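You operate a simulated robot arm through the tools that you are given. There is no shell and no other tool.

You are at the controls of a simulated robot arm. One attempt, no reset.

TASK
Slide the red carriage clear, grease its guide patch and return it.
Fine: up to the cylinder first, to its stop last; brush from the grease tin, stood on the clear strip before the carriage returns. Set down upright: green grease brush. A coat counts when it lies all over at full strength: go over it till it gets no stronger.

Only the result counts: the job must be done as asked and must still hold three seconds after the hand-in. Knocking over, shifting, dropping, spilling or breaking anything else fails it.

THE ROBOT
A 6-joint arm with a two-finger parallel gripper, fixed in place. Base frame: the origin is at the foot of the arm, x ahead of it, y to its left, z up; the work surface is at about z = 88. Readings come in cm, degrees, newtons and seconds.
With the tool pointing down near the work surface it reaches from about 26 to 66 cm from the base axis. Its first joint turns from -66.0 to 66.0 degrees. Payload 2.9 kg.
Tool frame: the origin (TCP) lies between the finger pads and is the grasp point; the fingertips stand 3 cm ahead of it; z points along the fingers, y is the line along which they close. The gripper opens to 11 cm. The fingers are 2 cm wide and 1 cm thick; the gripper's body (4.8 by 11.2 cm) begins 5.5 cm behind the TCP.
Orientation is that of the tool frame in the base frame, as a unit quaternion [x, y, z, w]. With the fingers straight down and closing along the base's y, the tool's x points along the base's -x, its y along +y and its z along -z.

THE INTERFACE
- The arm moves only by the tool nudge_tool. Its argument "deltas" is a list of rows, each a list of 3 entries, a list of its own where there are three numbers: the finger opening in cm, from 0 to 11, then the shift along the tool's x, y, z in cm, then the turn, a rotation vector about the tool's x, y, z in degrees. In form: [[hand, [x, y, z], [wx, wy, wz]], ...]. A call has 1 to 20 rows; each row shifts and turns the commanded pose from where the row before left it, along the tool's axes as they then stand. A row lasts 0.2 s, in which the tool goes at most 5 cm and 8.6 degrees; a call with a longer step from one row to the next is refused whole, and so is a gripper value outside its range. A pose out of reach is approached as far as the arm can. The call stops where the force on the tool passes 40 N (or 10 N more than at its start, if that is more) or the arm is blocked; 0.2 s more then pass. Each finger travels about 10.8 cm/s and halts on what it meets, pressing with about 38 N; the grip force reading is that of the motor and also rises with nothing between the fingers. The clock runs only during rows and for 0.2 s after the last one: add rows that do not move to give the fingers time. The reply holds the time, the measured pose of the TCP, the force on the tool along the base axes, the opening and the grip force, in the units named above and with some noise, with the torque about the TCP (base axes, N m) and any sound that the robot's microphone picked up.
- Cameras (640 x 400 px; columns grow to the right, rows downward): "scene" is fixed at [6.59, 41.85, 140.83]; the picture's right is [-0.88, -0.47, 0.00], its down [-0.17, 0.31, -0.94] and it looks along [0.44, -0.82, -0.35] (base axes); focal length 321 px, centre (320, 200). "wrist" rides on the gripper at [7.2, 1.7, -10.3] in the tool frame; the picture's right is [-0.23, 0.97, 0.00], its down [-0.76, -0.18, -0.62] and it looks along [-0.61, -0.14, 0.78] (tool axes); focal length 222 px, centre (320, 200). There is no depth. A picture from a camera that has moved, and an enlarged one, comes with that camera's place and axes in the base frame and with its lens.
- get_image(camera): a new picture of that camera. No time passes.
- inspect(camera, box): a new picture of the part [left, top, right, bottom] of that camera's present view, enlarged. No time passes.
- finish_job(): hands the job in; it is judged then, once.

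Places have to be worked out from the pictures, the camera data and where the tool is seen. Open the gripper and draw the arm clear of the work before you hand the job in, unless the task says otherwise.

The tools are called after "Call:" by a JSON object that holds its "op" and its "data". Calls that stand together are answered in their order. nudge_tool: Moves the arm, as the interface text tells. Its arguments: {"type":"object","properties":{"deltas":{"type":"array"}},"required":["deltas"]} The other tools are called the same way: get_image (camera) takes a picture; inspect (camera, box) takes an enlarged picture of a part of a camera's view; finish_job () hands the job in.

At the start:

```text
clock: 0.0
ee_pos: [42.55, -7.96, 124.25]
tool_rot: [0.0, 1.0, 0.001, 0.0]
contact_force: [0.3, 0.7, -0.3]
moment: [0.0, 0.0, 0.0]
grip_width: 11.0
finger_force: 0.0
```

scene: 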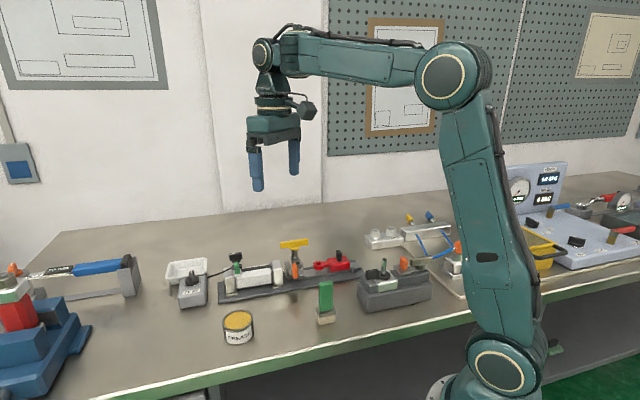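
wrist: 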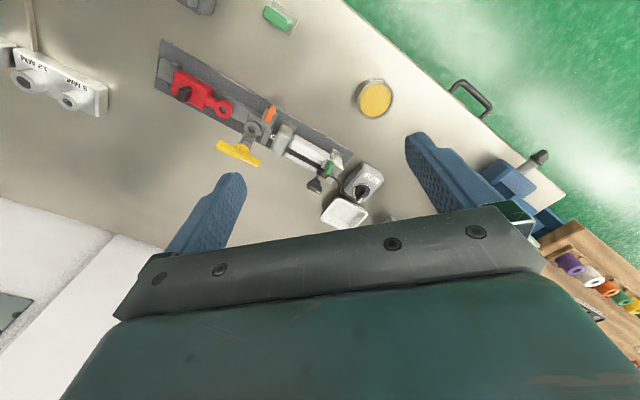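

I start by looking closely at the work area from both cameras before any motion.

Call:
{"op": "inspect", "data": {"camera": "scene", "box": [160, 220, 440, 360]}}

Call:
{"op": "inspect", "data": {"camera": "wrist", "box": [140, 0, 420, 240]}}

Call:
{"op": "inspect", "data": {"camera": "scene", "box": [210, 230, 370, 310]}}

```text
2.29 times, centred on (300, 290) of scene
camera zoom: at [6.59, 41.85, 140.83], right [-0.88, -0.47, 0.0], down [-0.17, 0.31, -0.94], along [0.44, -0.82, -0.35], focal length 734 px, centre (366, -6)
```

zoom: 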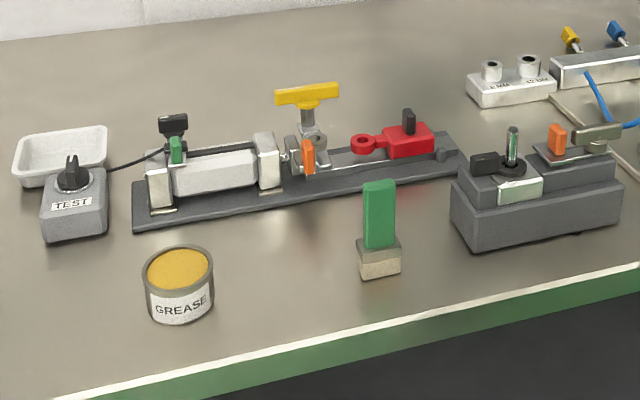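

```text
1.67 times, centred on (280, 120) of wrist
camera zoom: at [35.3, -6.14, 134.69], right [0.23, 0.97, 0.0], down [0.76, -0.18, 0.62], along [0.61, -0.14, -0.78], focal length 370 px, centre (387, 333)
```

zoom: 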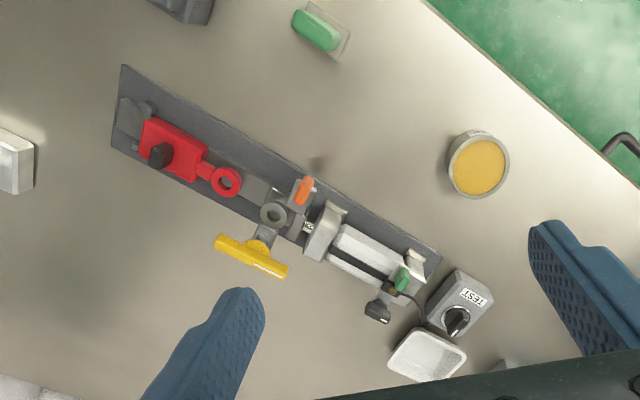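

```text
4.00 times, centred on (290, 270) of scene
camera zoom: at [6.59, 41.85, 140.83], right [-0.88, -0.47, 0.0], down [-0.17, 0.31, -0.94], along [0.44, -0.82, -0.35], focal length 1284 px, centre (440, -80)
```

zoom: 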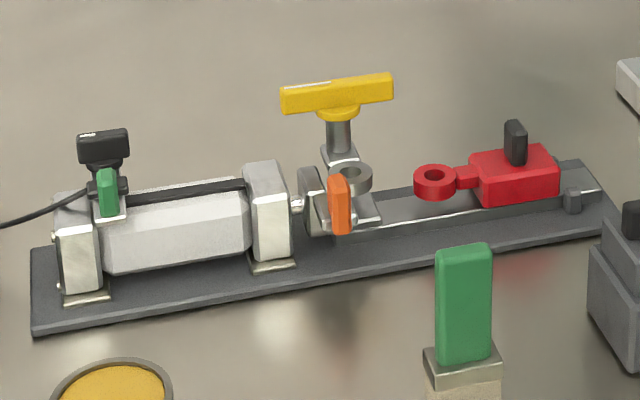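

The overview puts the red carriage near (39,-29), with the rail running at about 44° in the base plane and the cylinder around (55,-13). The brush stands near (33.4,-11.3) and the tin is near (47.6,0.8). I'll move to a high viewpoint over the carriage, turned to match the rail, for better pictures.

Call:
{"op": "nudge_tool", "data": {"deltas": [[11, [0.583, -3.0, 1.0], [0, 0, 0]], [11, [0.583, -3.0, 1.0], [0, 0, 0]], [11, [0.583, -3.0, 1.0], [0, 0, 0]], [11, [0.583, -3.0, 1.0], [0, 0, 0]], [11, [0.583, -3.0, 1.0], [0, 0, 0]], [11, [0.583, -3.0, 1.0], [0, 0, 0]], [11, [0, 0, 0], [0, 0, 7.7]], [11, [0, 0, 0], [0, 0, 7.7]], [11, [0, 0, 0], [0, 0, 7.7]], [11, [0, 0, 0], [0, 0, 7.7]], [11, [0, 0, 0], [0, 0, 7.7]], [11, [0, 0, 0], [0, 0, 7.7]], [11, [0, 0, 0], [0, 0, 0]]]}}

Call:
{"op": "get_image", "data": {"camera": "wrist"}}

Call:
{"op": "get_image", "data": {"camera": "scene"}}

```text
clock: 2.8
ee_pos: [39.04, -25.88, 118.26]
tool_rot: [0.393, 0.92, 0.0, 0.0]
contact_force: [-0.1, 0.1, -0.2]
moment: [0.01, 0.01, 0.02]
grip_width: 10.99
finger_force: 0.1
```

```text
taken
camera wrist: at [35.34, -19.4, 128.69], right [0.86, 0.51, 0.0], down [0.4, -0.67, 0.62], along [0.32, -0.54, -0.78], focal length 222 px, centre (320, 200)
```

wrist: 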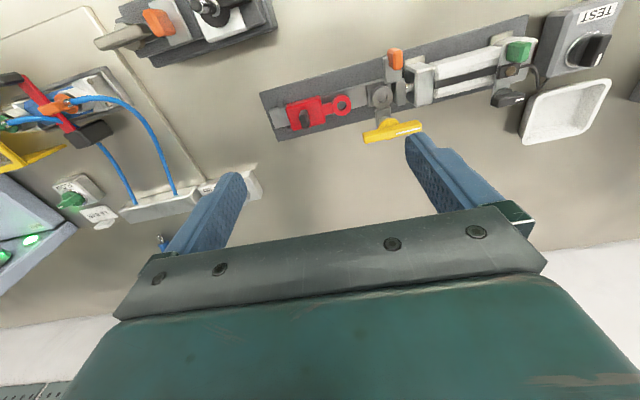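

```text
taken
```

scene: 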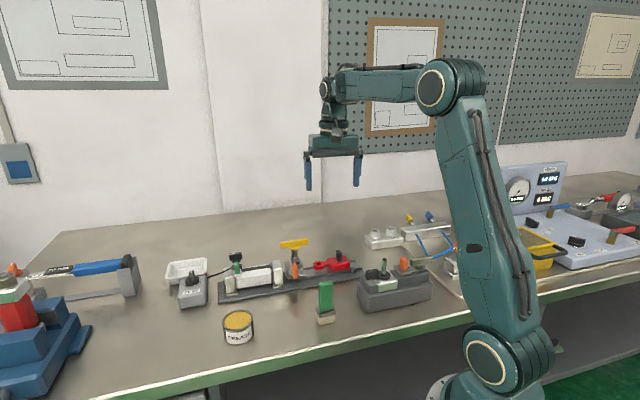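

The carriage and rail sit in the upper half of the wrist picture, so I'll back the camera off toward the near side and lower it. I'm keeping the fingertips above 103, clear of everything around.

Call:
{"op": "nudge_tool", "data": {"deltas": [[11, [2.46, 0.0, 3.4], [0, 0, 0]], [11, [2.46, 0.0, 3.4], [0, 0, 0]], [11, [2.46, 0.0, 3.4], [0, 0, 0]], [11, [0, 0, 0], [0, 0, 0]]]}}

Call:
{"op": "get_image", "data": {"camera": "wrist"}}

Call:
{"op": "inspect", "data": {"camera": "wrist", "box": [180, 60, 420, 210]}}

```text
clock: 3.8
ee_pos: [33.86, -20.54, 107.96]
tool_rot: [0.393, 0.92, 0.0, 0.0]
contact_force: [0.5, 1.0, 0.8]
moment: [0.0, -0.01, -0.01]
grip_width: 10.99
finger_force: 0.1
```

```text
taken
camera wrist: at [30.02, -14.06, 118.44], right [0.86, 0.51, 0.0], down [0.4, -0.67, 0.62], along [0.32, -0.54, -0.78], focal length 222 px, centre (320, 200)
```

wrist: 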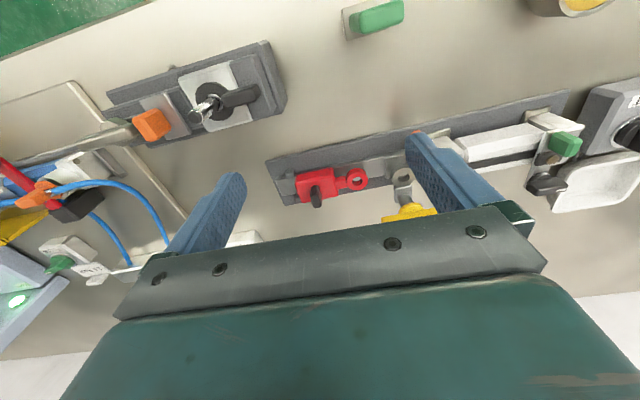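

```text
2.67 times, centred on (300, 135) of wrist
camera zoom: at [30.02, -14.06, 118.44], right [0.86, 0.51, 0.0], down [0.4, -0.67, 0.62], along [0.32, -0.54, -0.78], focal length 592 px, centre (373, 373)
```

zoom: 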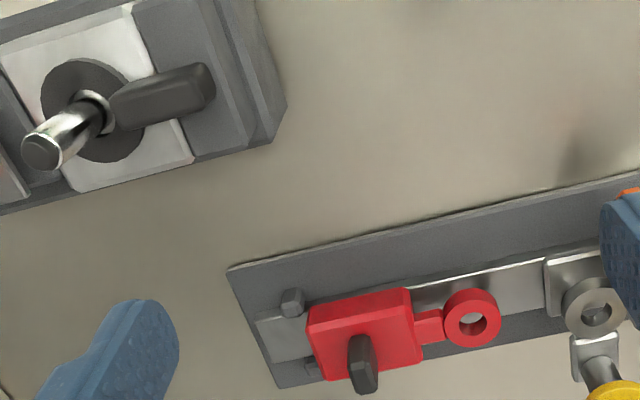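

The carriage sits against two small studs, which are its stop, at the rail's outer end. Its eye points toward the cylinder fork, with about 5–6 cm of travel. Next I look for a "clear strip" and for the brush's shape.

Call:
{"op": "inspect", "data": {"camera": "scene", "box": [280, 240, 380, 340]}}

Call:
{"op": "inspect", "data": {"camera": "scene", "box": [160, 250, 480, 400]}}

Call:
{"op": "inspect", "data": {"camera": "wrist", "box": [240, 130, 420, 230]}}

Call:
{"op": "inspect", "data": {"camera": "wrist", "box": [280, 0, 640, 150]}}

```text
4.00 times, centred on (330, 290) of scene
camera zoom: at [6.59, 41.85, 140.83], right [-0.88, -0.47, 0.0], down [-0.17, 0.31, -0.94], along [0.44, -0.82, -0.35], focal length 1284 px, centre (280, -160)
```

zoom: 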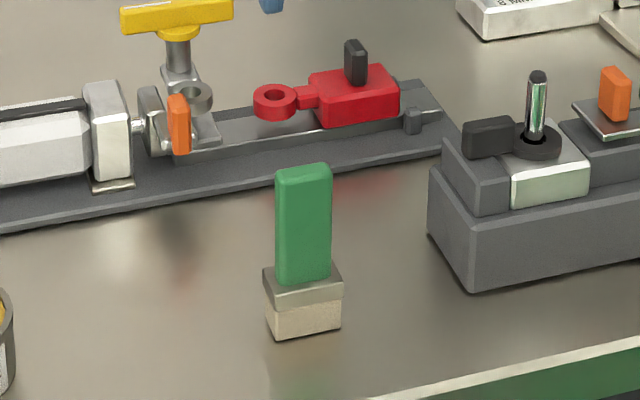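

```text
2.00 times, centred on (320, 325) of scene
camera zoom: at [6.59, 41.85, 140.83], right [-0.88, -0.47, 0.0], down [-0.17, 0.31, -0.94], along [0.44, -0.82, -0.35], focal length 642 px, centre (320, -50)
```

zoom: 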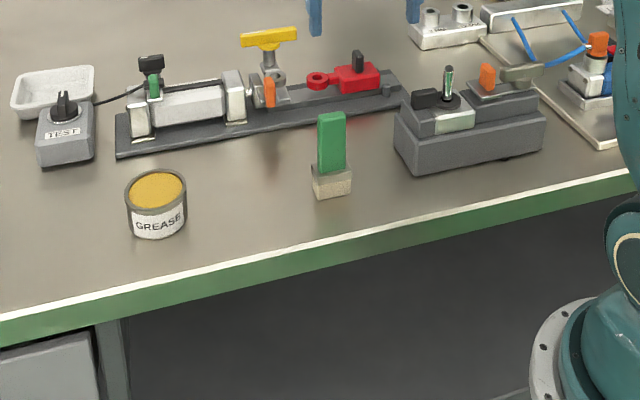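

```text
3.56 times, centred on (330, 180) of wrist
camera zoom: at [30.02, -14.06, 118.44], right [0.86, 0.51, 0.0], down [0.4, -0.67, 0.62], along [0.32, -0.54, -0.78], focal length 790 px, centre (284, 271)
```

zoom: 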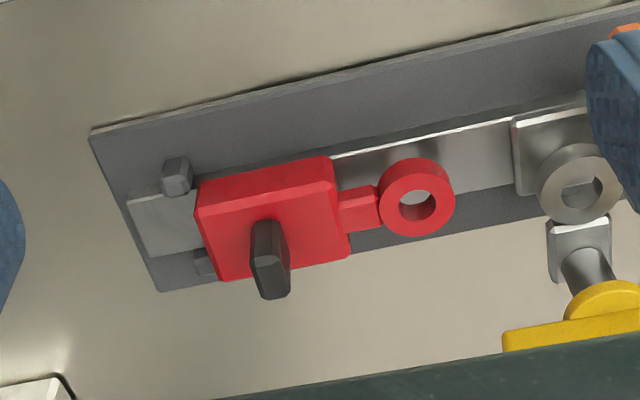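

```text
1.78 times, centred on (460, 75) of wrist
camera zoom: at [30.02, -14.06, 118.44], right [0.86, 0.51, 0.0], down [0.4, -0.67, 0.62], along [0.32, -0.54, -0.78], focal length 395 px, centre (71, 422)
```

zoom: 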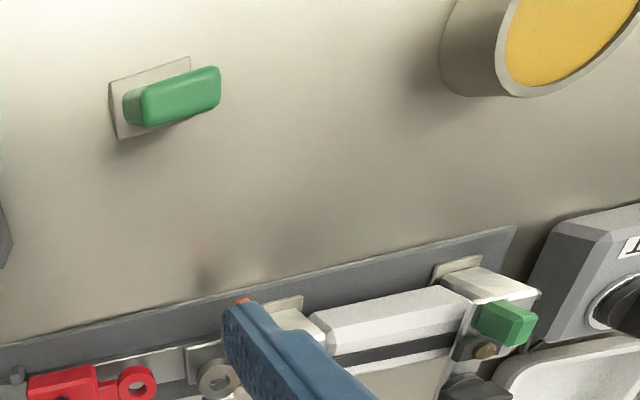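

The brush has a green blade handle with its long side parallel to the rail, and it stands on the open bench in front of the rig plate. The knob top works out at about (38.85,-29.5,97). I'll narrow the fingers and hover just above it to check alignment.

Call:
{"op": "nudge_tool", "data": {"deltas": [[6, [0, 0, 0], [0, 0, 0]], [4, [-3.31, -0.863, 1.5], [0, 0, 0]], [4, [-3.31, -0.863, 1.5], [0, 0, 0]], [4, [-3.31, -0.863, 1.5], [0, 0, 0]], [4, [0, 0, 0], [0, 0, 0]]]}}

Call:
{"op": "get_image", "data": {"camera": "wrist"}}

Call:
{"op": "inspect", "data": {"camera": "wrist", "box": [220, 80, 460, 230]}}

Call:
{"op": "inspect", "data": {"camera": "scene", "box": [240, 180, 400, 300]}}

```text
clock: 5.0
ee_pos: [38.78, -29.58, 103.34]
tool_rot: [0.392, 0.92, 0.0, -0.001]
contact_force: [-0.6, -0.7, -0.8]
moment: [0.0, 0.0, -0.01]
grip_width: 3.98
finger_force: 0.0
```

```text
taken
camera wrist: at [35.03, -23.15, 113.79], right [0.86, 0.51, 0.0], down [0.4, -0.67, 0.62], along [0.32, -0.54, -0.78], focal length 222 px, centre (320, 200)
```

wrist: 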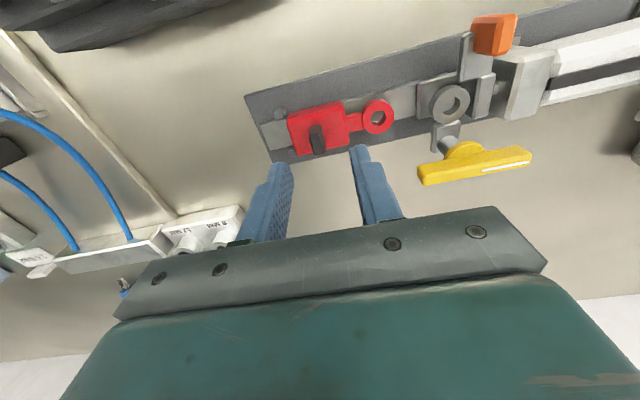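

```text
2.67 times, centred on (340, 155) of wrist
camera zoom: at [35.03, -23.15, 113.79], right [0.86, 0.51, 0.0], down [0.4, -0.67, 0.62], along [0.32, -0.54, -0.78], focal length 592 px, centre (267, 320)
```

zoom: 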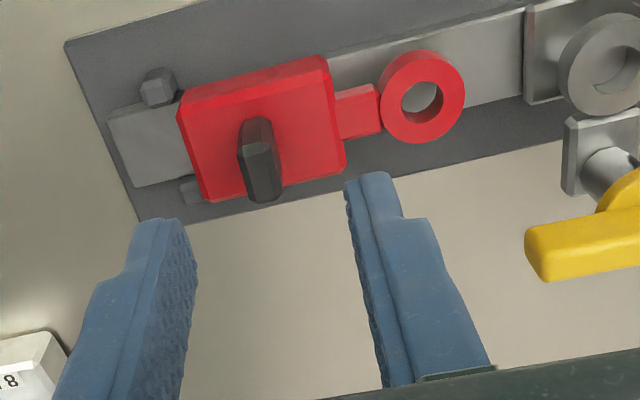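

```text
3.33 times, centred on (320, 240) of scene
camera zoom: at [6.59, 41.85, 140.83], right [-0.88, -0.47, 0.0], down [-0.17, 0.31, -0.94], along [0.44, -0.82, -0.35], focal length 1070 px, centre (320, 67)
```

zoom: 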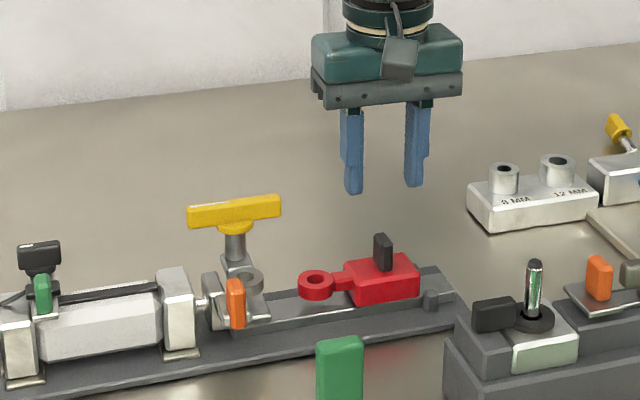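

The knob top is centred between the fingers to within about 0.3 cm. I go down to put the fingertips near z=94.6, around the knob but above the carriage top.

Call:
{"op": "nudge_tool", "data": {"deltas": [[4, [-0.1, -0.02, 2.0], [0, 0, 0]], [4, [-0.1, -0.02, 2.0], [0, 0, 0]], [4, [-0.05, 0, 1.4], [0, 0, 0]], [4, [0, 0, 0.2], [0, 0, 0]], [4, [0, 0, 0], [0, 0, 0]]]}}

Call:
{"op": "inspect", "data": {"camera": "wrist", "box": [220, 80, 460, 230]}}

Call:
{"op": "inspect", "data": {"camera": "scene", "box": [240, 200, 400, 300]}}

```text
clock: 6.2
ee_pos: [39.09, -29.73, 97.88]
tool_rot: [0.392, 0.92, 0.0, 0.0]
contact_force: [-1.0, 0.0, 0.1]
moment: [0.01, 0.03, 0.01]
grip_width: 3.97
finger_force: 0.2
```

```text
2.67 times, centred on (340, 155) of wrist
camera zoom: at [35.32, -23.26, 108.37], right [0.86, 0.51, 0.0], down [0.4, -0.67, 0.62], along [0.32, -0.54, -0.78], focal length 592 px, centre (267, 320)
```

zoom: 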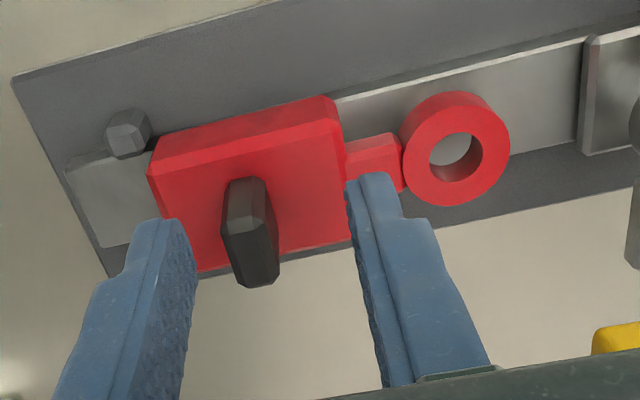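

```text
4.00 times, centred on (320, 250) of scene
camera zoom: at [6.59, 41.85, 140.83], right [-0.88, -0.47, 0.0], down [-0.17, 0.31, -0.94], along [0.44, -0.82, -0.35], focal length 1284 px, centre (320, 0)
```

zoom: 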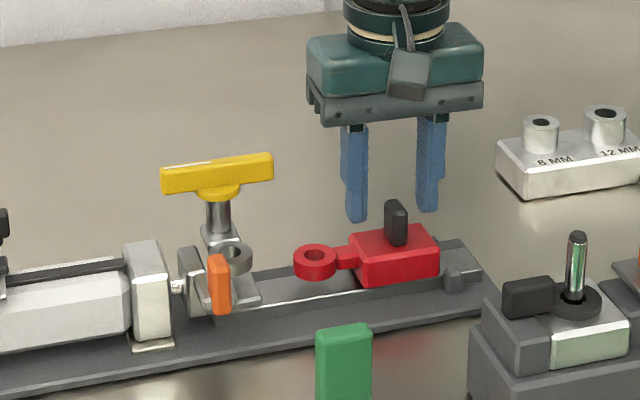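

The fingertip heights in the scene suggest the knob is lower and farther than I first had it, and re-solving the three wrist rays gives about (39.4,-30.5) with the top near 95.7. I'll shift 0.75 cm outward and lower another 1.3 cm, watching the force.

Call:
{"op": "nudge_tool", "data": {"deltas": [[4, [-0.4, 0, 0], [0, 0, 0]], [4, [-0.4, 0, 0], [0, 0, 0]], [4, [0, 0, 0.5], [0, 0, 0]], [4, [0, 0, 0.5], [0, 0, 0]], [4, [0, 0, 0.3], [0, 0, 0]], [4, [0, 0, 0], [0, 0, 0]]]}}

Call:
{"op": "inspect", "data": {"camera": "wrist", "box": [220, 80, 460, 230]}}

Call:
{"op": "inspect", "data": {"camera": "scene", "box": [240, 200, 400, 300]}}

```text
clock: 7.6
ee_pos: [39.75, -30.25, 96.6]
tool_rot: [0.393, 0.92, 0.0, 0.0]
contact_force: [0.3, 0.7, -0.1]
moment: [-0.01, -0.01, 0.01]
grip_width: 3.97
finger_force: 0.1
```

```text
2.67 times, centred on (340, 155) of wrist
camera zoom: at [35.89, -23.84, 107.07], right [0.86, 0.51, 0.0], down [0.4, -0.67, 0.62], along [0.32, -0.54, -0.78], focal length 592 px, centre (267, 320)
```

zoom: 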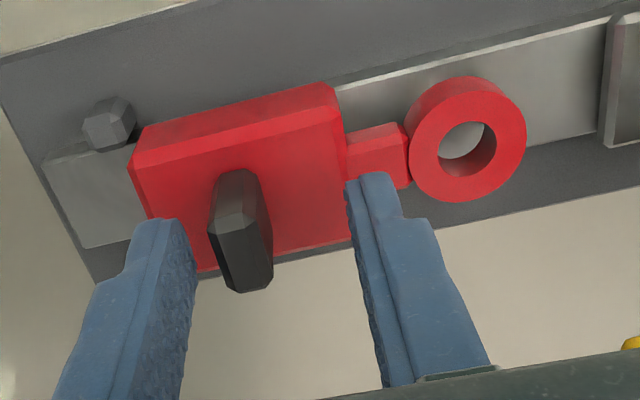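

```text
4.00 times, centred on (320, 250) of scene
camera zoom: at [6.59, 41.85, 140.83], right [-0.88, -0.47, 0.0], down [-0.17, 0.31, -0.94], along [0.44, -0.82, -0.35], focal length 1284 px, centre (320, 0)
```

zoom: 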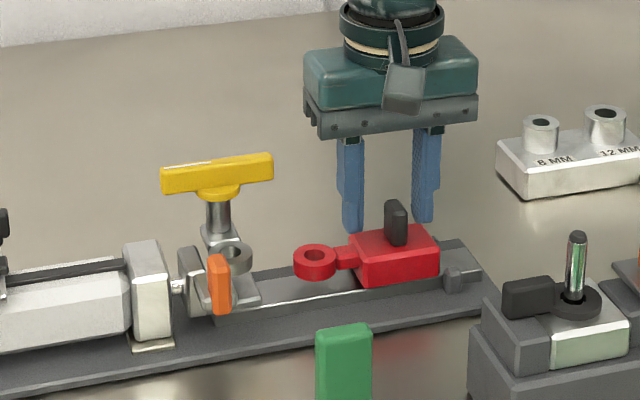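

The knob now sits about 0.6 cm toward the outer finger, with the tips about 1 cm above the carriage top. I re-centre, lower 0.4 cm more and check before closing.

Call:
{"op": "nudge_tool", "data": {"deltas": [[4, [0, -0.3, 0], [0, 0, 0]], [4, [0, -0.3, 0], [0, 0, 0]], [4, [0, 0, 0.4], [0, 0, 0]], [4, [0, 0, 0], [0, 0, 0]], [4, [0, 0, 0], [0, 0, 0]]]}}

Call:
{"op": "inspect", "data": {"camera": "wrist", "box": [220, 80, 460, 230]}}

Call:
{"op": "inspect", "data": {"camera": "scene", "box": [280, 230, 360, 290]}}

```text
clock: 8.8
ee_pos: [39.27, -30.77, 96.2]
tool_rot: [0.393, 0.919, 0.0, 0.0]
contact_force: [-0.6, 0.5, -0.3]
moment: [0.01, -0.02, -0.03]
grip_width: 4.01
finger_force: 0.1
```

```text
2.67 times, centred on (340, 155) of wrist
camera zoom: at [35.46, -24.24, 106.65], right [0.86, 0.51, 0.0], down [0.4, -0.67, 0.62], along [0.32, -0.54, -0.78], focal length 592 px, centre (267, 320)
```

zoom: 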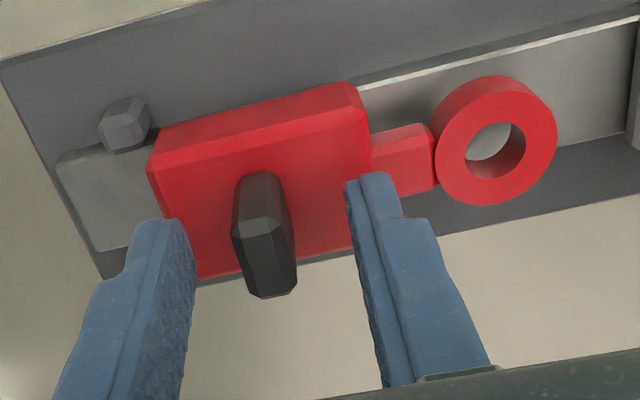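

```text
6.67 times, centred on (320, 260) of scene
camera zoom: at [6.59, 41.85, 140.83], right [-0.88, -0.47, 0.0], down [-0.17, 0.31, -0.94], along [0.44, -0.82, -0.35], focal length 2141 px, centre (320, -200)
```

zoom: 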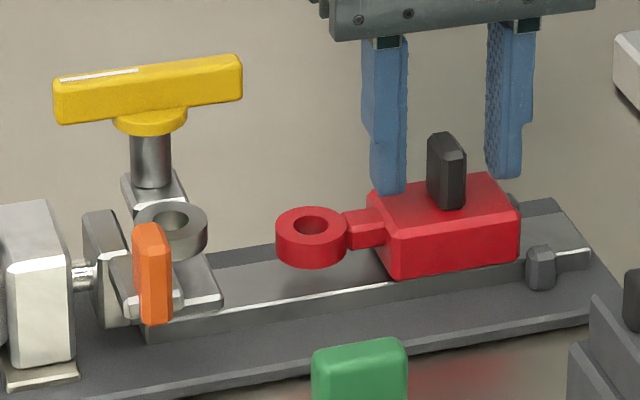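

The fingertips straddle the knob evenly, about 0.8 cm above the carriage top, so I close on it now.

Call:
{"op": "nudge_tool", "data": {"deltas": [[2.5, [0, 0, 0], [0, 0, 0]], [0.5, [0, 0, 0], [0, 0, 0]], [0.5, [0, 0, 0], [0, 0, 0]], [0.5, [0, 0, 0], [0, 0, 0]]]}}

Call:
{"op": "inspect", "data": {"camera": "wrist", "box": [220, 80, 460, 230]}}

Call:
{"op": "inspect", "data": {"camera": "scene", "box": [280, 230, 360, 290]}}

```text
clock: 9.8
ee_pos: [39.37, -30.74, 96.14]
tool_rot: [0.391, 0.92, 0.0, 0.0]
contact_force: [-0.3, 0.1, -0.4]
moment: [0.01, 0.02, 0.93]
grip_width: 1.21
finger_force: 45.3
```

```text
2.67 times, centred on (340, 155) of wrist
camera zoom: at [35.47, -24.23, 106.65], right [0.86, 0.51, 0.0], down [0.4, -0.67, 0.62], along [0.32, -0.54, -0.78], focal length 592 px, centre (267, 320)
```

zoom: 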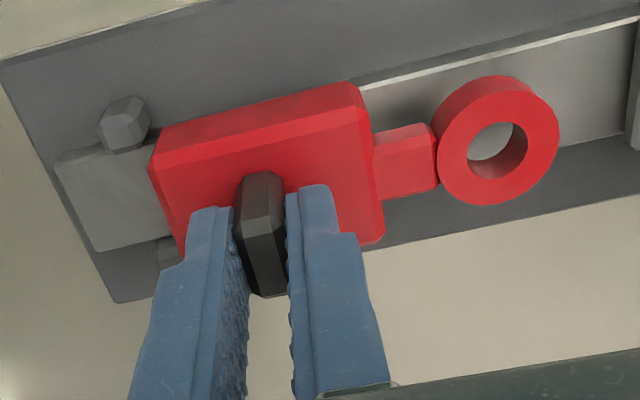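

```text
6.67 times, centred on (320, 260) of scene
camera zoom: at [6.59, 41.85, 140.83], right [-0.88, -0.47, 0.0], down [-0.17, 0.31, -0.94], along [0.44, -0.82, -0.35], focal length 2141 px, centre (320, -200)
```

zoom: 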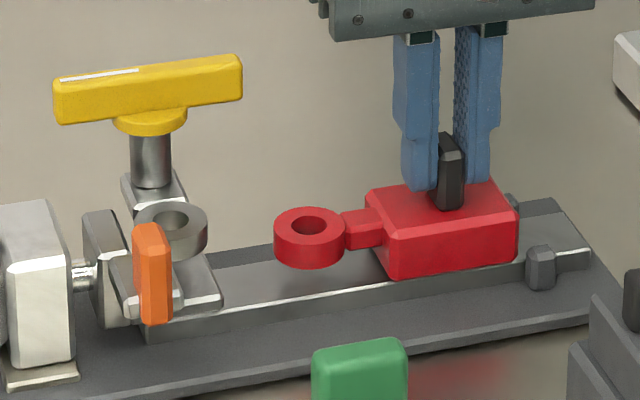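

I hold the knob (width 1.21), and the 0.9 N·m about z hints that the rail lies slightly more counter-clockwise than the tool. I trim the yaw by about 1.2° and see whether the torque falls.

Call:
{"op": "nudge_tool", "data": {"deltas": [[0.5, [0, 0, 0], [0, 0, -0.6]], [0.5, [0, 0, 0], [0, 0, -0.6]], [0.5, [0, 0, 0], [0, 0, 0]]]}}

```text
clock: 10.6
ee_pos: [39.19, -30.78, 96.11]
tool_rot: [0.383, 0.924, 0.0, -0.001]
contact_force: [-2.5, 3.9, -4.2]
moment: [-0.6, -0.66, 0.03]
grip_width: 1.17
finger_force: 44.9
```

The torque vanished at a 45° yaw, so the rail runs at exactly 45° and my tool y axis lies along it. I slide the carriage slowly 2.5 cm toward the cylinder and check the forces.

Call:
{"op": "nudge_tool", "data": {"deltas": [[0.5, [0, 0.4, 0], [0, 0, 0]], [0.5, [0, 0.4, 0], [0, 0, 0]], [0.5, [0, 0.4, 0], [0, 0, 0]], [0.5, [0, 0.4, 0], [0, 0, 0]], [0.5, [0, 0.4, 0], [0, 0, 0]], [0.5, [0, 0.4, 0], [0, 0, 0]], [0.5, [0, 0, 0], [0, 0, 0]]]}}

Call:
{"op": "inspect", "data": {"camera": "scene", "box": [280, 230, 360, 290]}}

Call:
{"op": "inspect", "data": {"camera": "wrist", "box": [180, 40, 500, 240]}}

```text
clock: 12.2
ee_pos: [40.98, -29.13, 96.16]
tool_rot: [0.383, 0.924, 0.0, -0.001]
contact_force: [-0.4, -0.2, -21.8]
moment: [-0.7, -0.66, -0.08]
grip_width: 1.17
finger_force: 44.4
```

```text
6.67 times, centred on (320, 260) of scene
camera zoom: at [6.61, 41.83, 140.83], right [-0.88, -0.47, 0.0], down [-0.17, 0.31, -0.94], along [0.44, -0.82, -0.35], focal length 2141 px, centre (320, -200)
```

zoom: 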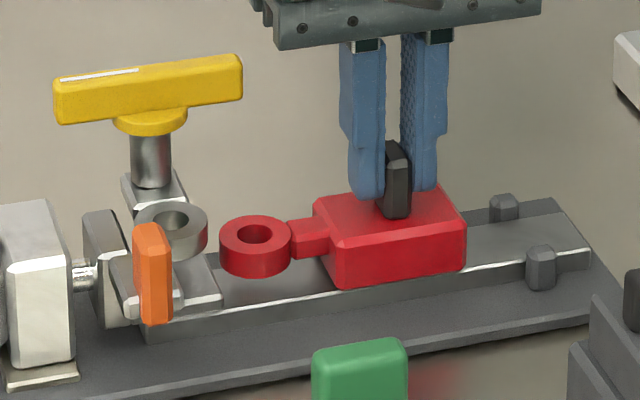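

```text
2.00 times, centred on (340, 140) of wrist
camera zoom: at [37.04, -22.64, 106.67], right [0.85, 0.53, 0.0], down [0.41, -0.66, 0.62], along [0.33, -0.53, -0.78], focal length 444 px, centre (280, 320)
```

zoom: 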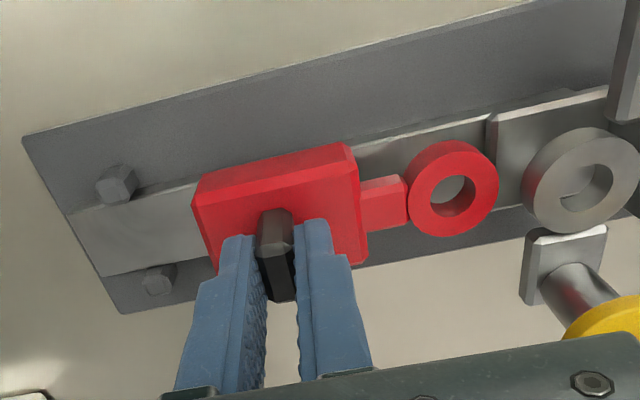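

The carriage slid about 2.4 cm, but the tool is now pulling up with about 22 N. I relax the height by a small step down before continuing.

Call:
{"op": "nudge_tool", "data": {"deltas": [[0.5, [0, 0, 0.05], [0, 0, 0]], [0.5, [0, 0, 0], [0, 0, 0]]]}}

```text
clock: 12.8
ee_pos: [40.94, -29.01, 96.2]
tool_rot: [0.383, 0.924, 0.001, -0.001]
contact_force: [0.0, 0.9, -12.5]
moment: [0.42, 0.39, -0.04]
grip_width: 1.15
finger_force: 45.0
```

That 0.05 cm cut the pull by 9 N, so I give another 0.07 cm and continue sliding 1.6 cm.

Call:
{"op": "nudge_tool", "data": {"deltas": [[0.5, [0, 0, 0.07], [0, 0, 0]], [0.5, [0, 0.4, 0], [0, 0, 0]], [0.5, [0, 0.4, 0], [0, 0, 0]], [0.5, [0, 0.4, 0], [0, 0, 0]], [0.5, [0, 0.4, 0], [0, 0, 0]], [0.5, [0, 0, 0], [0, 0, 0]]]}}

Call:
{"op": "inspect", "data": {"camera": "scene", "box": [280, 230, 360, 290]}}

```text
clock: 14.2
ee_pos: [42.05, -27.86, 96.16]
tool_rot: [0.382, 0.924, 0.0, 0.001]
contact_force: [-8.7, 8.4, 21.8]
moment: [0.69, 0.76, -0.05]
grip_width: 1.17
finger_force: 44.6
```

```text
6.67 times, centred on (320, 260) of scene
camera zoom: at [6.54, 41.89, 140.82], right [-0.88, -0.47, 0.0], down [-0.17, 0.31, -0.94], along [0.44, -0.82, -0.35], focal length 2141 px, centre (320, -200)
```

zoom: 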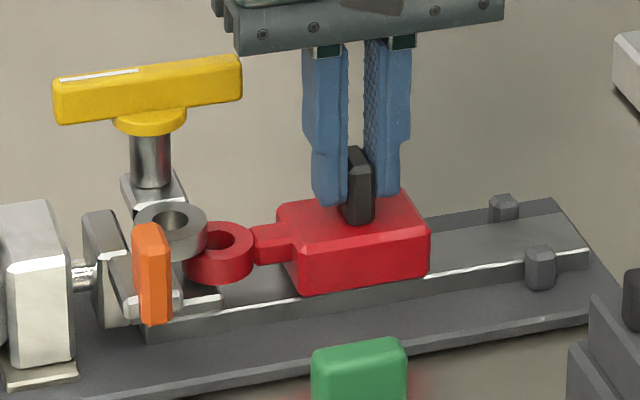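

About 4 cm moved and the eye is entering under the fork ring. I relax the residual load (up 0.1, toward the near side 0.04) and continue another 1 cm.

Call:
{"op": "nudge_tool", "data": {"deltas": [[0.5, [0.04, 0, -0.1], [0, 0, 0]], [0.5, [0, 0.25, 0], [0, 0, 0]], [0.5, [0, 0.25, 0], [0, 0, 0]], [0.5, [0, 0.25, 0], [0, 0, 0]], [0.5, [0, 0.25, 0], [0, 0, 0]], [0.5, [0, 0, 0], [0, 0, 0]]]}}

Call:
{"op": "inspect", "data": {"camera": "scene", "box": [280, 230, 360, 290]}}

Call:
{"op": "inspect", "data": {"camera": "wrist", "box": [180, 40, 500, 240]}}

```text
clock: 15.6
ee_pos: [42.77, -27.22, 96.22]
tool_rot: [0.383, 0.924, 0.0, 0.002]
contact_force: [-0.5, 0.1, 0.9]
moment: [-0.8, -0.78, 0.01]
grip_width: 1.16
finger_force: 45.3
```

```text
6.67 times, centred on (320, 260) of scene
camera zoom: at [6.58, 41.85, 140.83], right [-0.88, -0.47, 0.0], down [-0.17, 0.31, -0.94], along [0.44, -0.82, -0.35], focal length 2141 px, centre (320, -200)
```

zoom: 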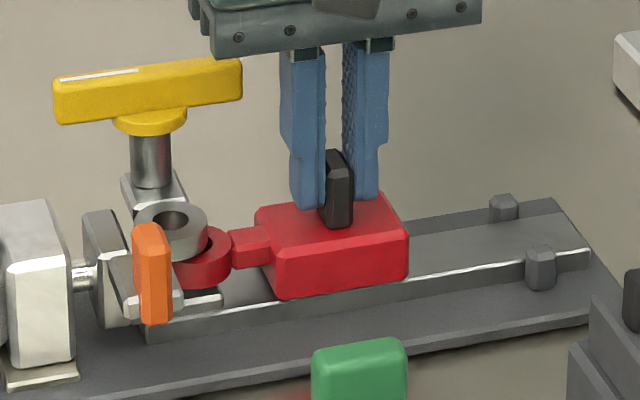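

```text
2.00 times, centred on (340, 140) of wrist
camera zoom: at [38.83, -20.81, 106.65], right [0.85, 0.53, 0.0], down [0.41, -0.66, 0.62], along [0.33, -0.53, -0.78], focal length 444 px, centre (280, 320)
```

zoom: 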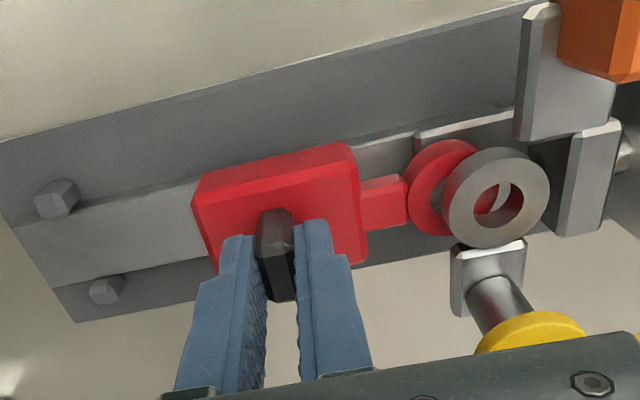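

Total travel is now 5.05 cm with almost no load. I continue in small steps and watch for the contact at the cylinder fork.

Call:
{"op": "nudge_tool", "data": {"deltas": [[0.5, [0, 0.2, 0], [0, 0, 0]], [0.5, [0, 0.2, 0], [0, 0, 0]], [0.5, [0, 0, 0], [0, 0, 0]]]}}

Call:
{"op": "inspect", "data": {"camera": "scene", "box": [280, 230, 360, 290]}}

Call:
{"op": "inspect", "data": {"camera": "wrist", "box": [180, 40, 500, 240]}}

```text
clock: 16.4
ee_pos: [43.18, -26.81, 96.15]
tool_rot: [0.382, 0.924, -0.001, 0.0]
contact_force: [2.7, -3.3, -8.4]
moment: [-0.73, -0.73, -0.02]
grip_width: 1.17
finger_force: 44.9
```

```text
6.67 times, centred on (320, 260) of scene
camera zoom: at [6.6, 41.84, 140.83], right [-0.88, -0.47, 0.0], down [-0.17, 0.31, -0.94], along [0.44, -0.82, -0.35], focal length 2141 px, centre (320, -200)
```

zoom: 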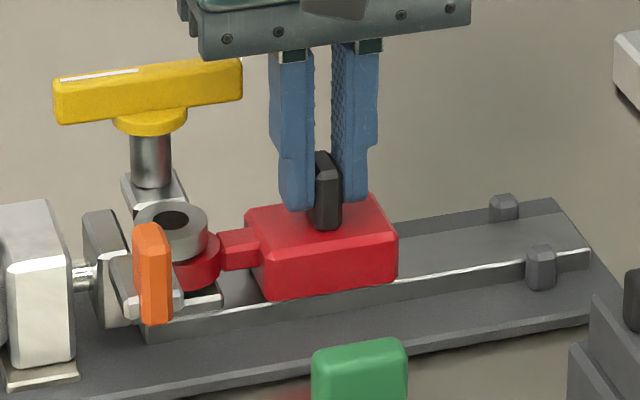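

```text
2.00 times, centred on (340, 140) of wrist
camera zoom: at [39.17, -20.48, 106.65], right [0.85, 0.53, 0.0], down [0.41, -0.66, 0.62], along [0.33, -0.53, -0.78], focal length 444 px, centre (280, 320)
```

zoom: 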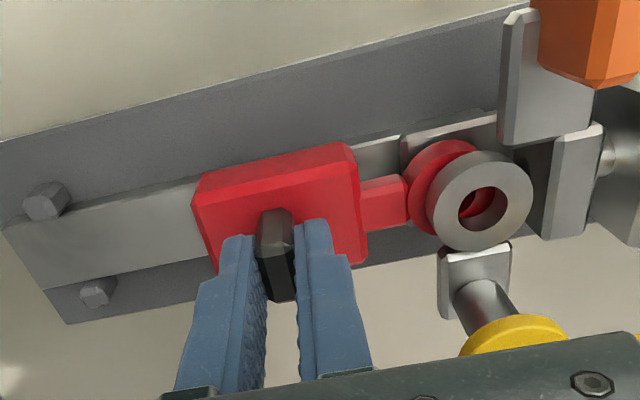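

By the scene picture the eye is about 0.5 cm short of lining up with the fork ring, so I continue in 0.15 cm steps.

Call:
{"op": "nudge_tool", "data": {"deltas": [[0.5, [0, 0.15, 0.03], [0, 0, 0]], [0.5, [0, 0.15, 0], [0, 0, 0]], [0.5, [0, 0, 0], [0, 0, 0]]]}}

Call:
{"op": "inspect", "data": {"camera": "scene", "box": [280, 230, 360, 290]}}

```text
clock: 17.2
ee_pos: [43.25, -26.7, 96.2]
tool_rot: [0.383, 0.924, -0.001, 0.001]
contact_force: [13.0, -13.3, -8.8]
moment: [0.4, 0.43, 0.0]
grip_width: 1.15
finger_force: 44.9
```

```text
6.67 times, centred on (320, 260) of scene
camera zoom: at [6.63, 41.81, 140.84], right [-0.88, -0.47, 0.0], down [-0.17, 0.31, -0.94], along [0.44, -0.82, -0.35], focal length 2141 px, centre (320, -200)
```

zoom: 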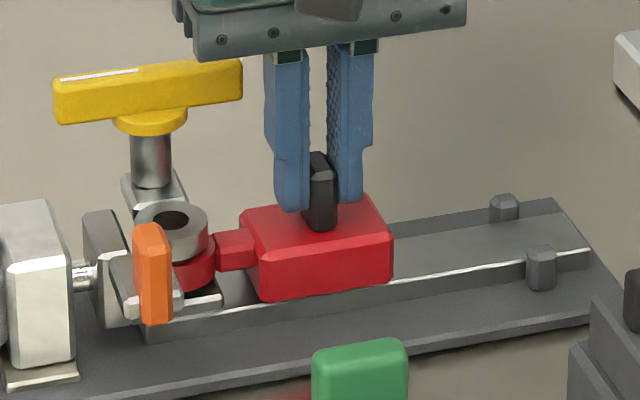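

There's no push along the rail yet, only a sideways 18 N load. I relax that by 0.06 cm and step further.

Call:
{"op": "nudge_tool", "data": {"deltas": [[0.5, [-0.06, 0, 0.03], [0, 0, 0]], [0.5, [0, 0.15, 0], [0, 0, 0]], [0.5, [0, 0.1, 0], [0, 0, 0]], [0.5, [0, 0, 0], [0, 0, 0]]]}}

Call:
{"op": "inspect", "data": {"camera": "scene", "box": [280, 230, 360, 290]}}

Call:
{"op": "inspect", "data": {"camera": "wrist", "box": [180, 40, 500, 240]}}

```text
clock: 18.2
ee_pos: [43.44, -26.61, 96.23]
tool_rot: [0.382, 0.924, 0.0, 0.0]
contact_force: [3.9, -5.3, 2.4]
moment: [0.2, 0.29, -0.01]
grip_width: 1.17
finger_force: 44.6
```

```text
6.67 times, centred on (320, 260) of scene
camera zoom: at [6.6, 41.84, 140.83], right [-0.88, -0.47, 0.0], down [-0.17, 0.31, -0.94], along [0.44, -0.82, -0.35], focal length 2141 px, centre (320, -200)
```

zoom: 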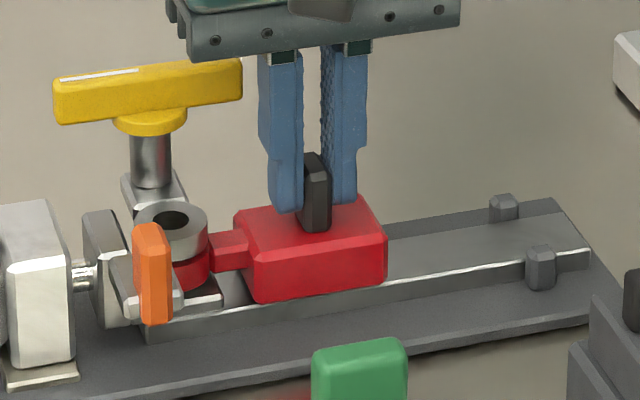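

```text
2.00 times, centred on (340, 140) of wrist
camera zoom: at [39.5, -20.16, 106.66], right [0.85, 0.53, 0.0], down [0.41, -0.66, 0.62], along [0.33, -0.53, -0.78], focal length 444 px, centre (280, 320)
```

zoom: 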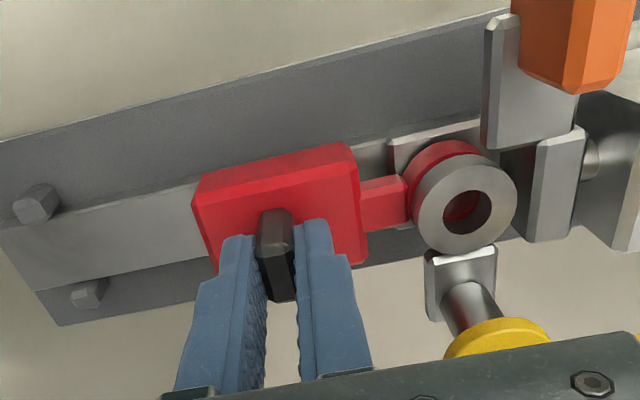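

The eye is almost concentric with the fork ring. Two more small steps will show whether there's a contact along the rail.

Call:
{"op": "nudge_tool", "data": {"deltas": [[0.5, [-0.02, 0.1, 0], [0, 0, 0]], [0.5, [0, 0.1, 0], [0, 0, 0]], [0.5, [0, 0, 0], [0, 0, 0]]]}}

Call:
{"op": "inspect", "data": {"camera": "scene", "box": [280, 230, 360, 290]}}

```text
clock: 19.0
ee_pos: [43.55, -26.35, 96.12]
tool_rot: [0.384, 0.923, 0.0, 0.0]
contact_force: [-6.9, -12.1, 7.5]
moment: [-0.14, 0.2, 0.21]
grip_width: 1.18
finger_force: 45.6
```

```text
6.67 times, centred on (320, 260) of scene
camera zoom: at [6.56, 41.83, 140.84], right [-0.88, -0.47, 0.0], down [-0.17, 0.31, -0.94], along [0.44, -0.82, -0.35], focal length 2141 px, centre (320, -200)
```

zoom: 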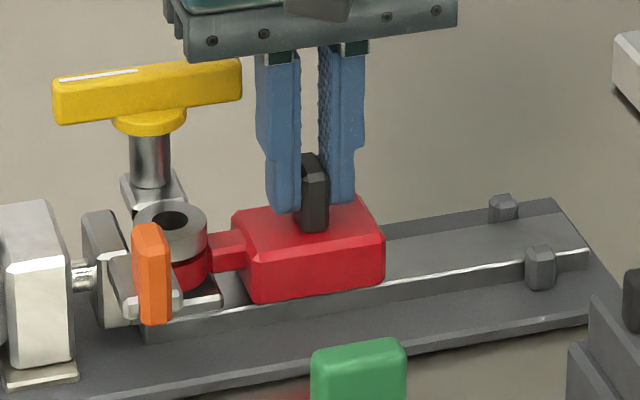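

There's now 13 N of resistance along the rail and the eye is concentric with the fork, so the carriage is up to the cylinder. I ease the push, open gently and lift straight up.

Call:
{"op": "nudge_tool", "data": {"deltas": [[0.5, [0, -0.06, 0], [0, 0, 0]], [1.6, [0, 0, 0], [0, 0, 0]], [3.5, [0, 0, 0], [0, 0, 0]], [3.5, [0, 0, 0], [0, 0, 0]], [3.5, [0, 0, -2], [0, 0, 0]], [3.5, [0, 0, -3], [0, 0, 0]], [3.5, [0, 0, -3], [0, 0, 0]], [3.5, [0, 0, 0], [0, 0, 0]]]}}

Call:
{"op": "inspect", "data": {"camera": "scene", "box": [280, 230, 360, 290]}}

Call:
{"op": "get_image", "data": {"camera": "wrist"}}

Call:
{"op": "inspect", "data": {"camera": "wrist", "box": [180, 60, 420, 210]}}

```text
clock: 20.8
ee_pos: [43.63, -26.51, 104.08]
tool_rot: [0.383, 0.924, 0.0, 0.0]
contact_force: [-0.5, 0.8, 0.1]
moment: [0.0, -0.03, -0.02]
grip_width: 3.5
finger_force: 0.1
```

```text
6.67 times, centred on (320, 260) of scene
camera zoom: at [6.59, 41.85, 140.83], right [-0.88, -0.47, 0.0], down [-0.17, 0.31, -0.94], along [0.44, -0.82, -0.35], focal length 2141 px, centre (320, -200)
```

zoom: 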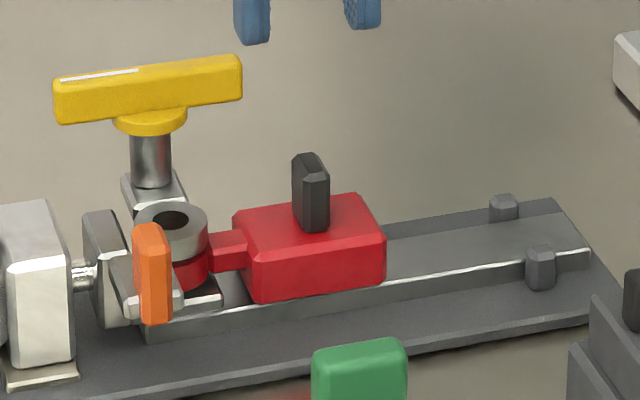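

```text
taken
camera wrist: at [39.7, -20.12, 114.57], right [0.85, 0.53, 0.0], down [0.41, -0.66, 0.62], along [0.33, -0.53, -0.78], focal length 222 px, centre (320, 200)
```

wrist: 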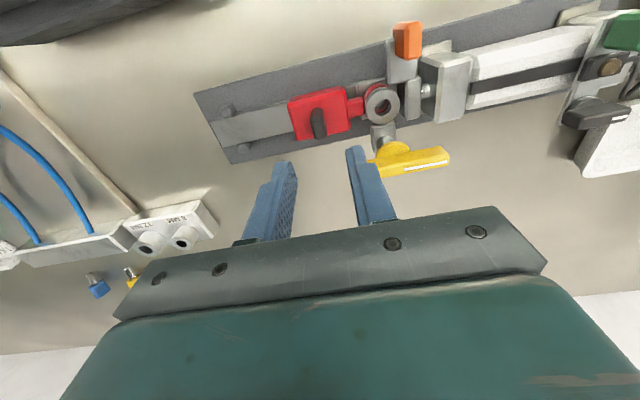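

```text
2.67 times, centred on (300, 135) of wrist
camera zoom: at [39.7, -20.12, 114.57], right [0.85, 0.53, 0.0], down [0.41, -0.66, 0.62], along [0.33, -0.53, -0.78], focal length 592 px, centre (373, 373)
```

zoom: 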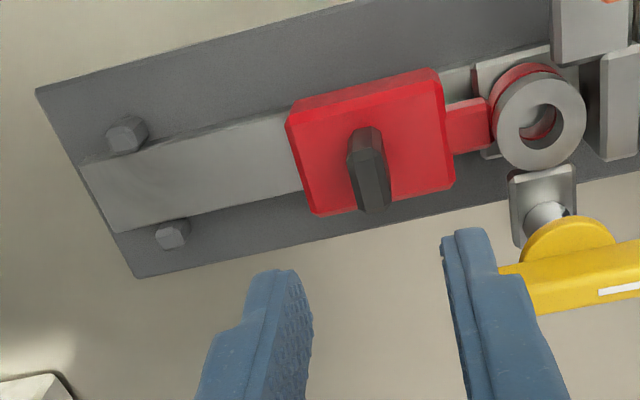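

The carriage rests at the cylinder, and the exposed rail lies between the studs and the carriage. I zoom in on it to find the patch.

Call:
{"op": "inspect", "data": {"camera": "wrist", "box": [190, 80, 310, 170]}}

Call:
{"op": "inspect", "data": {"camera": "scene", "box": [320, 245, 370, 280]}}

```text
4.44 times, centred on (250, 125) of wrist
camera zoom: at [39.7, -20.12, 114.57], right [0.85, 0.53, 0.0], down [0.41, -0.66, 0.62], along [0.33, -0.53, -0.78], focal length 987 px, centre (631, 533)
```

zoom: 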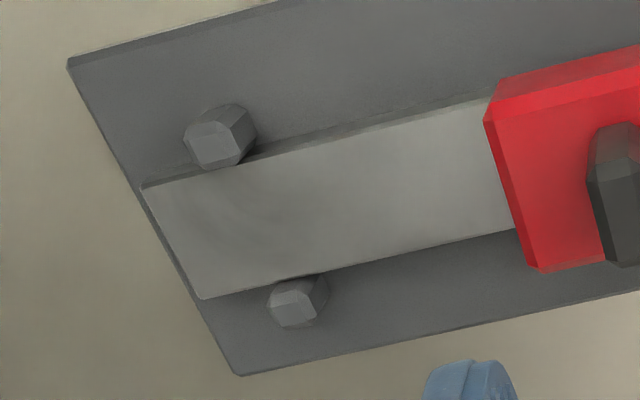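

```text
11.43 times, centred on (345, 262) of scene
camera zoom: at [6.59, 41.85, 140.83], right [-0.88, -0.47, 0.0], down [-0.17, 0.31, -0.94], along [0.44, -0.82, -0.35], focal length 3670 px, centre (34, -514)
```

zoom: 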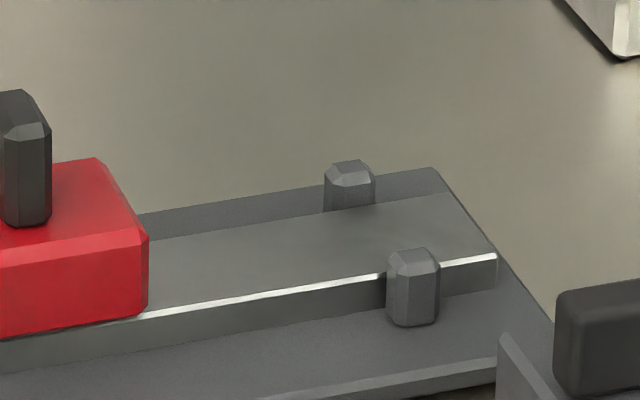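

The bare rail is about 3.2 cm wide with its centre line at x−y≈70.1, and it's exposed between the studs and the carriage. I now move above the brush, estimated at (33.6,-11.6), with the same 45° yaw, and look.

Call:
{"op": "nudge_tool", "data": {"deltas": [[3.5, [0, 0, -1.5], [0, 0, 0]], [5, [4.4, 0.87, 0], [0, 0, 0]], [5.5, [4.4, 0.87, 0], [0, 0, 0]], [5.5, [4.4, 0.87, 0], [0, 0, 0]], [5.5, [4.4, 0.87, 0], [0, 0, 0]], [5.5, [0, 0, 0], [0, 0, 0]], [5.5, [0, 0, 0], [0, 0, 0]]]}}

Call:
{"op": "get_image", "data": {"camera": "wrist"}}

Call:
{"op": "inspect", "data": {"camera": "scene", "box": [240, 200, 400, 340]}}

Call:
{"op": "inspect", "data": {"camera": "wrist", "box": [220, 80, 460, 230]}}

```text
clock: 22.4
ee_pos: [33.84, -11.54, 105.79]
tool_rot: [0.383, 0.924, 0.0, 0.001]
contact_force: [0.1, -0.3, 0.6]
moment: [-0.01, 0.0, 0.06]
grip_width: 5.49
finger_force: 0.0
```

```text
taken
camera wrist: at [29.91, -5.2, 116.18], right [0.85, 0.53, 0.0], down [0.41, -0.66, 0.62], along [0.33, -0.53, -0.78], focal length 222 px, centre (320, 200)
```

wrist: 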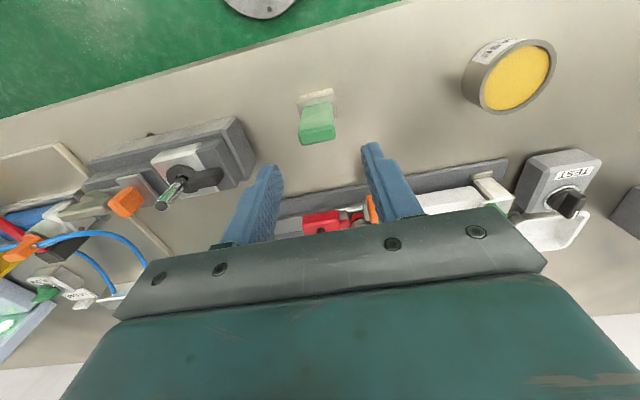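

```text
2.86 times, centred on (320, 270) of scene
camera zoom: at [6.59, 41.85, 140.83], right [-0.88, -0.47, 0.0], down [-0.17, 0.31, -0.94], along [0.44, -0.82, -0.35], focal length 917 px, centre (320, 0)
```

zoom: 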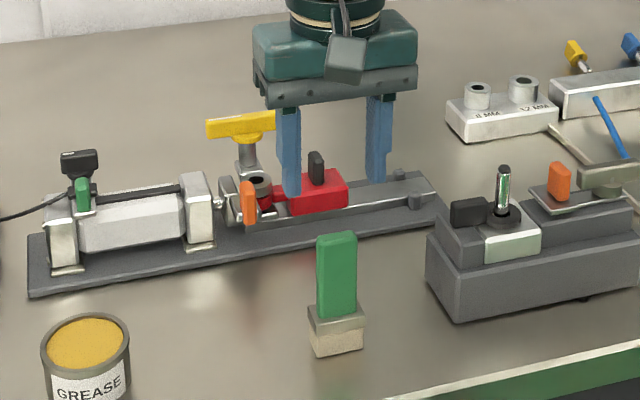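

```text
2.67 times, centred on (340, 155) of wrist
camera zoom: at [29.91, -5.2, 116.18], right [0.85, 0.53, 0.0], down [0.41, -0.66, 0.62], along [0.33, -0.53, -0.78], focal length 592 px, centre (267, 320)
```

zoom: 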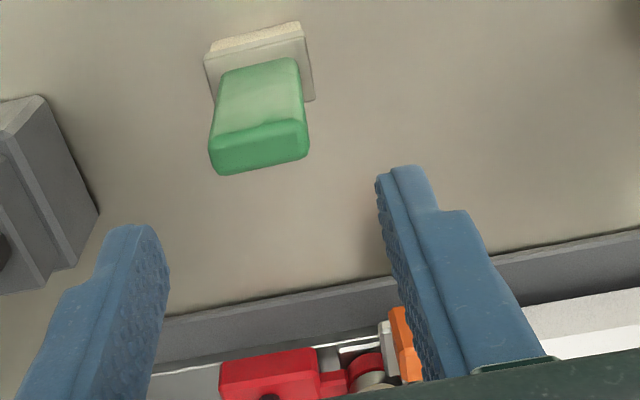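

The brush handle is centred under the gripper to about 0.1 cm, with its top near z=98.2 and about 3.1 cm long between the fingers. I descend to put the tips just above the ferrule.

Call:
{"op": "nudge_tool", "data": {"deltas": [[5.5, [0, -0.1, 2.5], [0, 0, 0]], [5.5, [0, 0, 2.5], [0, 0, 0]], [5.5, [0, 0, 2.5], [0, 0, 0]], [5.5, [0, 0, 1.2], [0, 0, 0]], [5.5, [0, 0, 0], [0, 0, 0]], [5.5, [0, 0, 0], [0, 0, 0]]]}}

Call:
{"op": "inspect", "data": {"camera": "scene", "box": [280, 250, 380, 340]}}

Call:
{"op": "inspect", "data": {"camera": "wrist", "box": [220, 80, 460, 230]}}

```text
clock: 23.8
ee_pos: [33.7, -11.7, 96.82]
tool_rot: [0.382, 0.924, 0.0, 0.0]
contact_force: [0.1, -0.1, 0.1]
moment: [0.0, 0.02, -0.04]
grip_width: 5.49
finger_force: 0.0
```

```text
4.44 times, centred on (330, 295) of scene
camera zoom: at [6.59, 41.85, 140.83], right [-0.88, -0.47, 0.0], down [-0.17, 0.31, -0.94], along [0.44, -0.82, -0.35], focal length 1427 px, centre (276, -222)
```

zoom: 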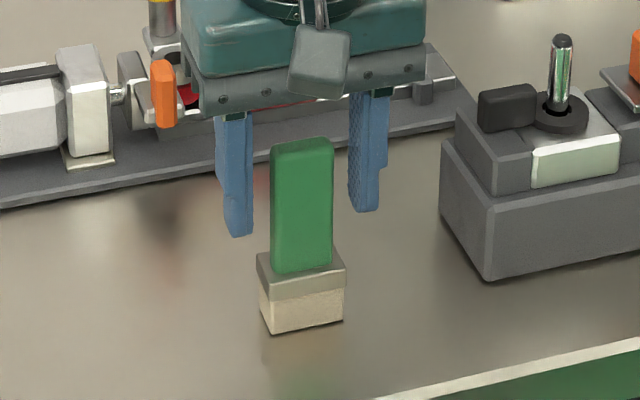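

```text
2.67 times, centred on (340, 155) of wrist
camera zoom: at [29.71, -5.36, 107.38], right [0.85, 0.53, 0.0], down [0.41, -0.66, 0.62], along [0.33, -0.53, -0.78], focal length 592 px, centre (267, 320)
```

zoom: 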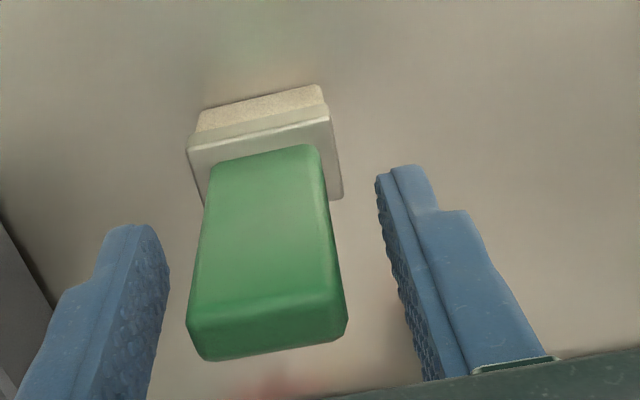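

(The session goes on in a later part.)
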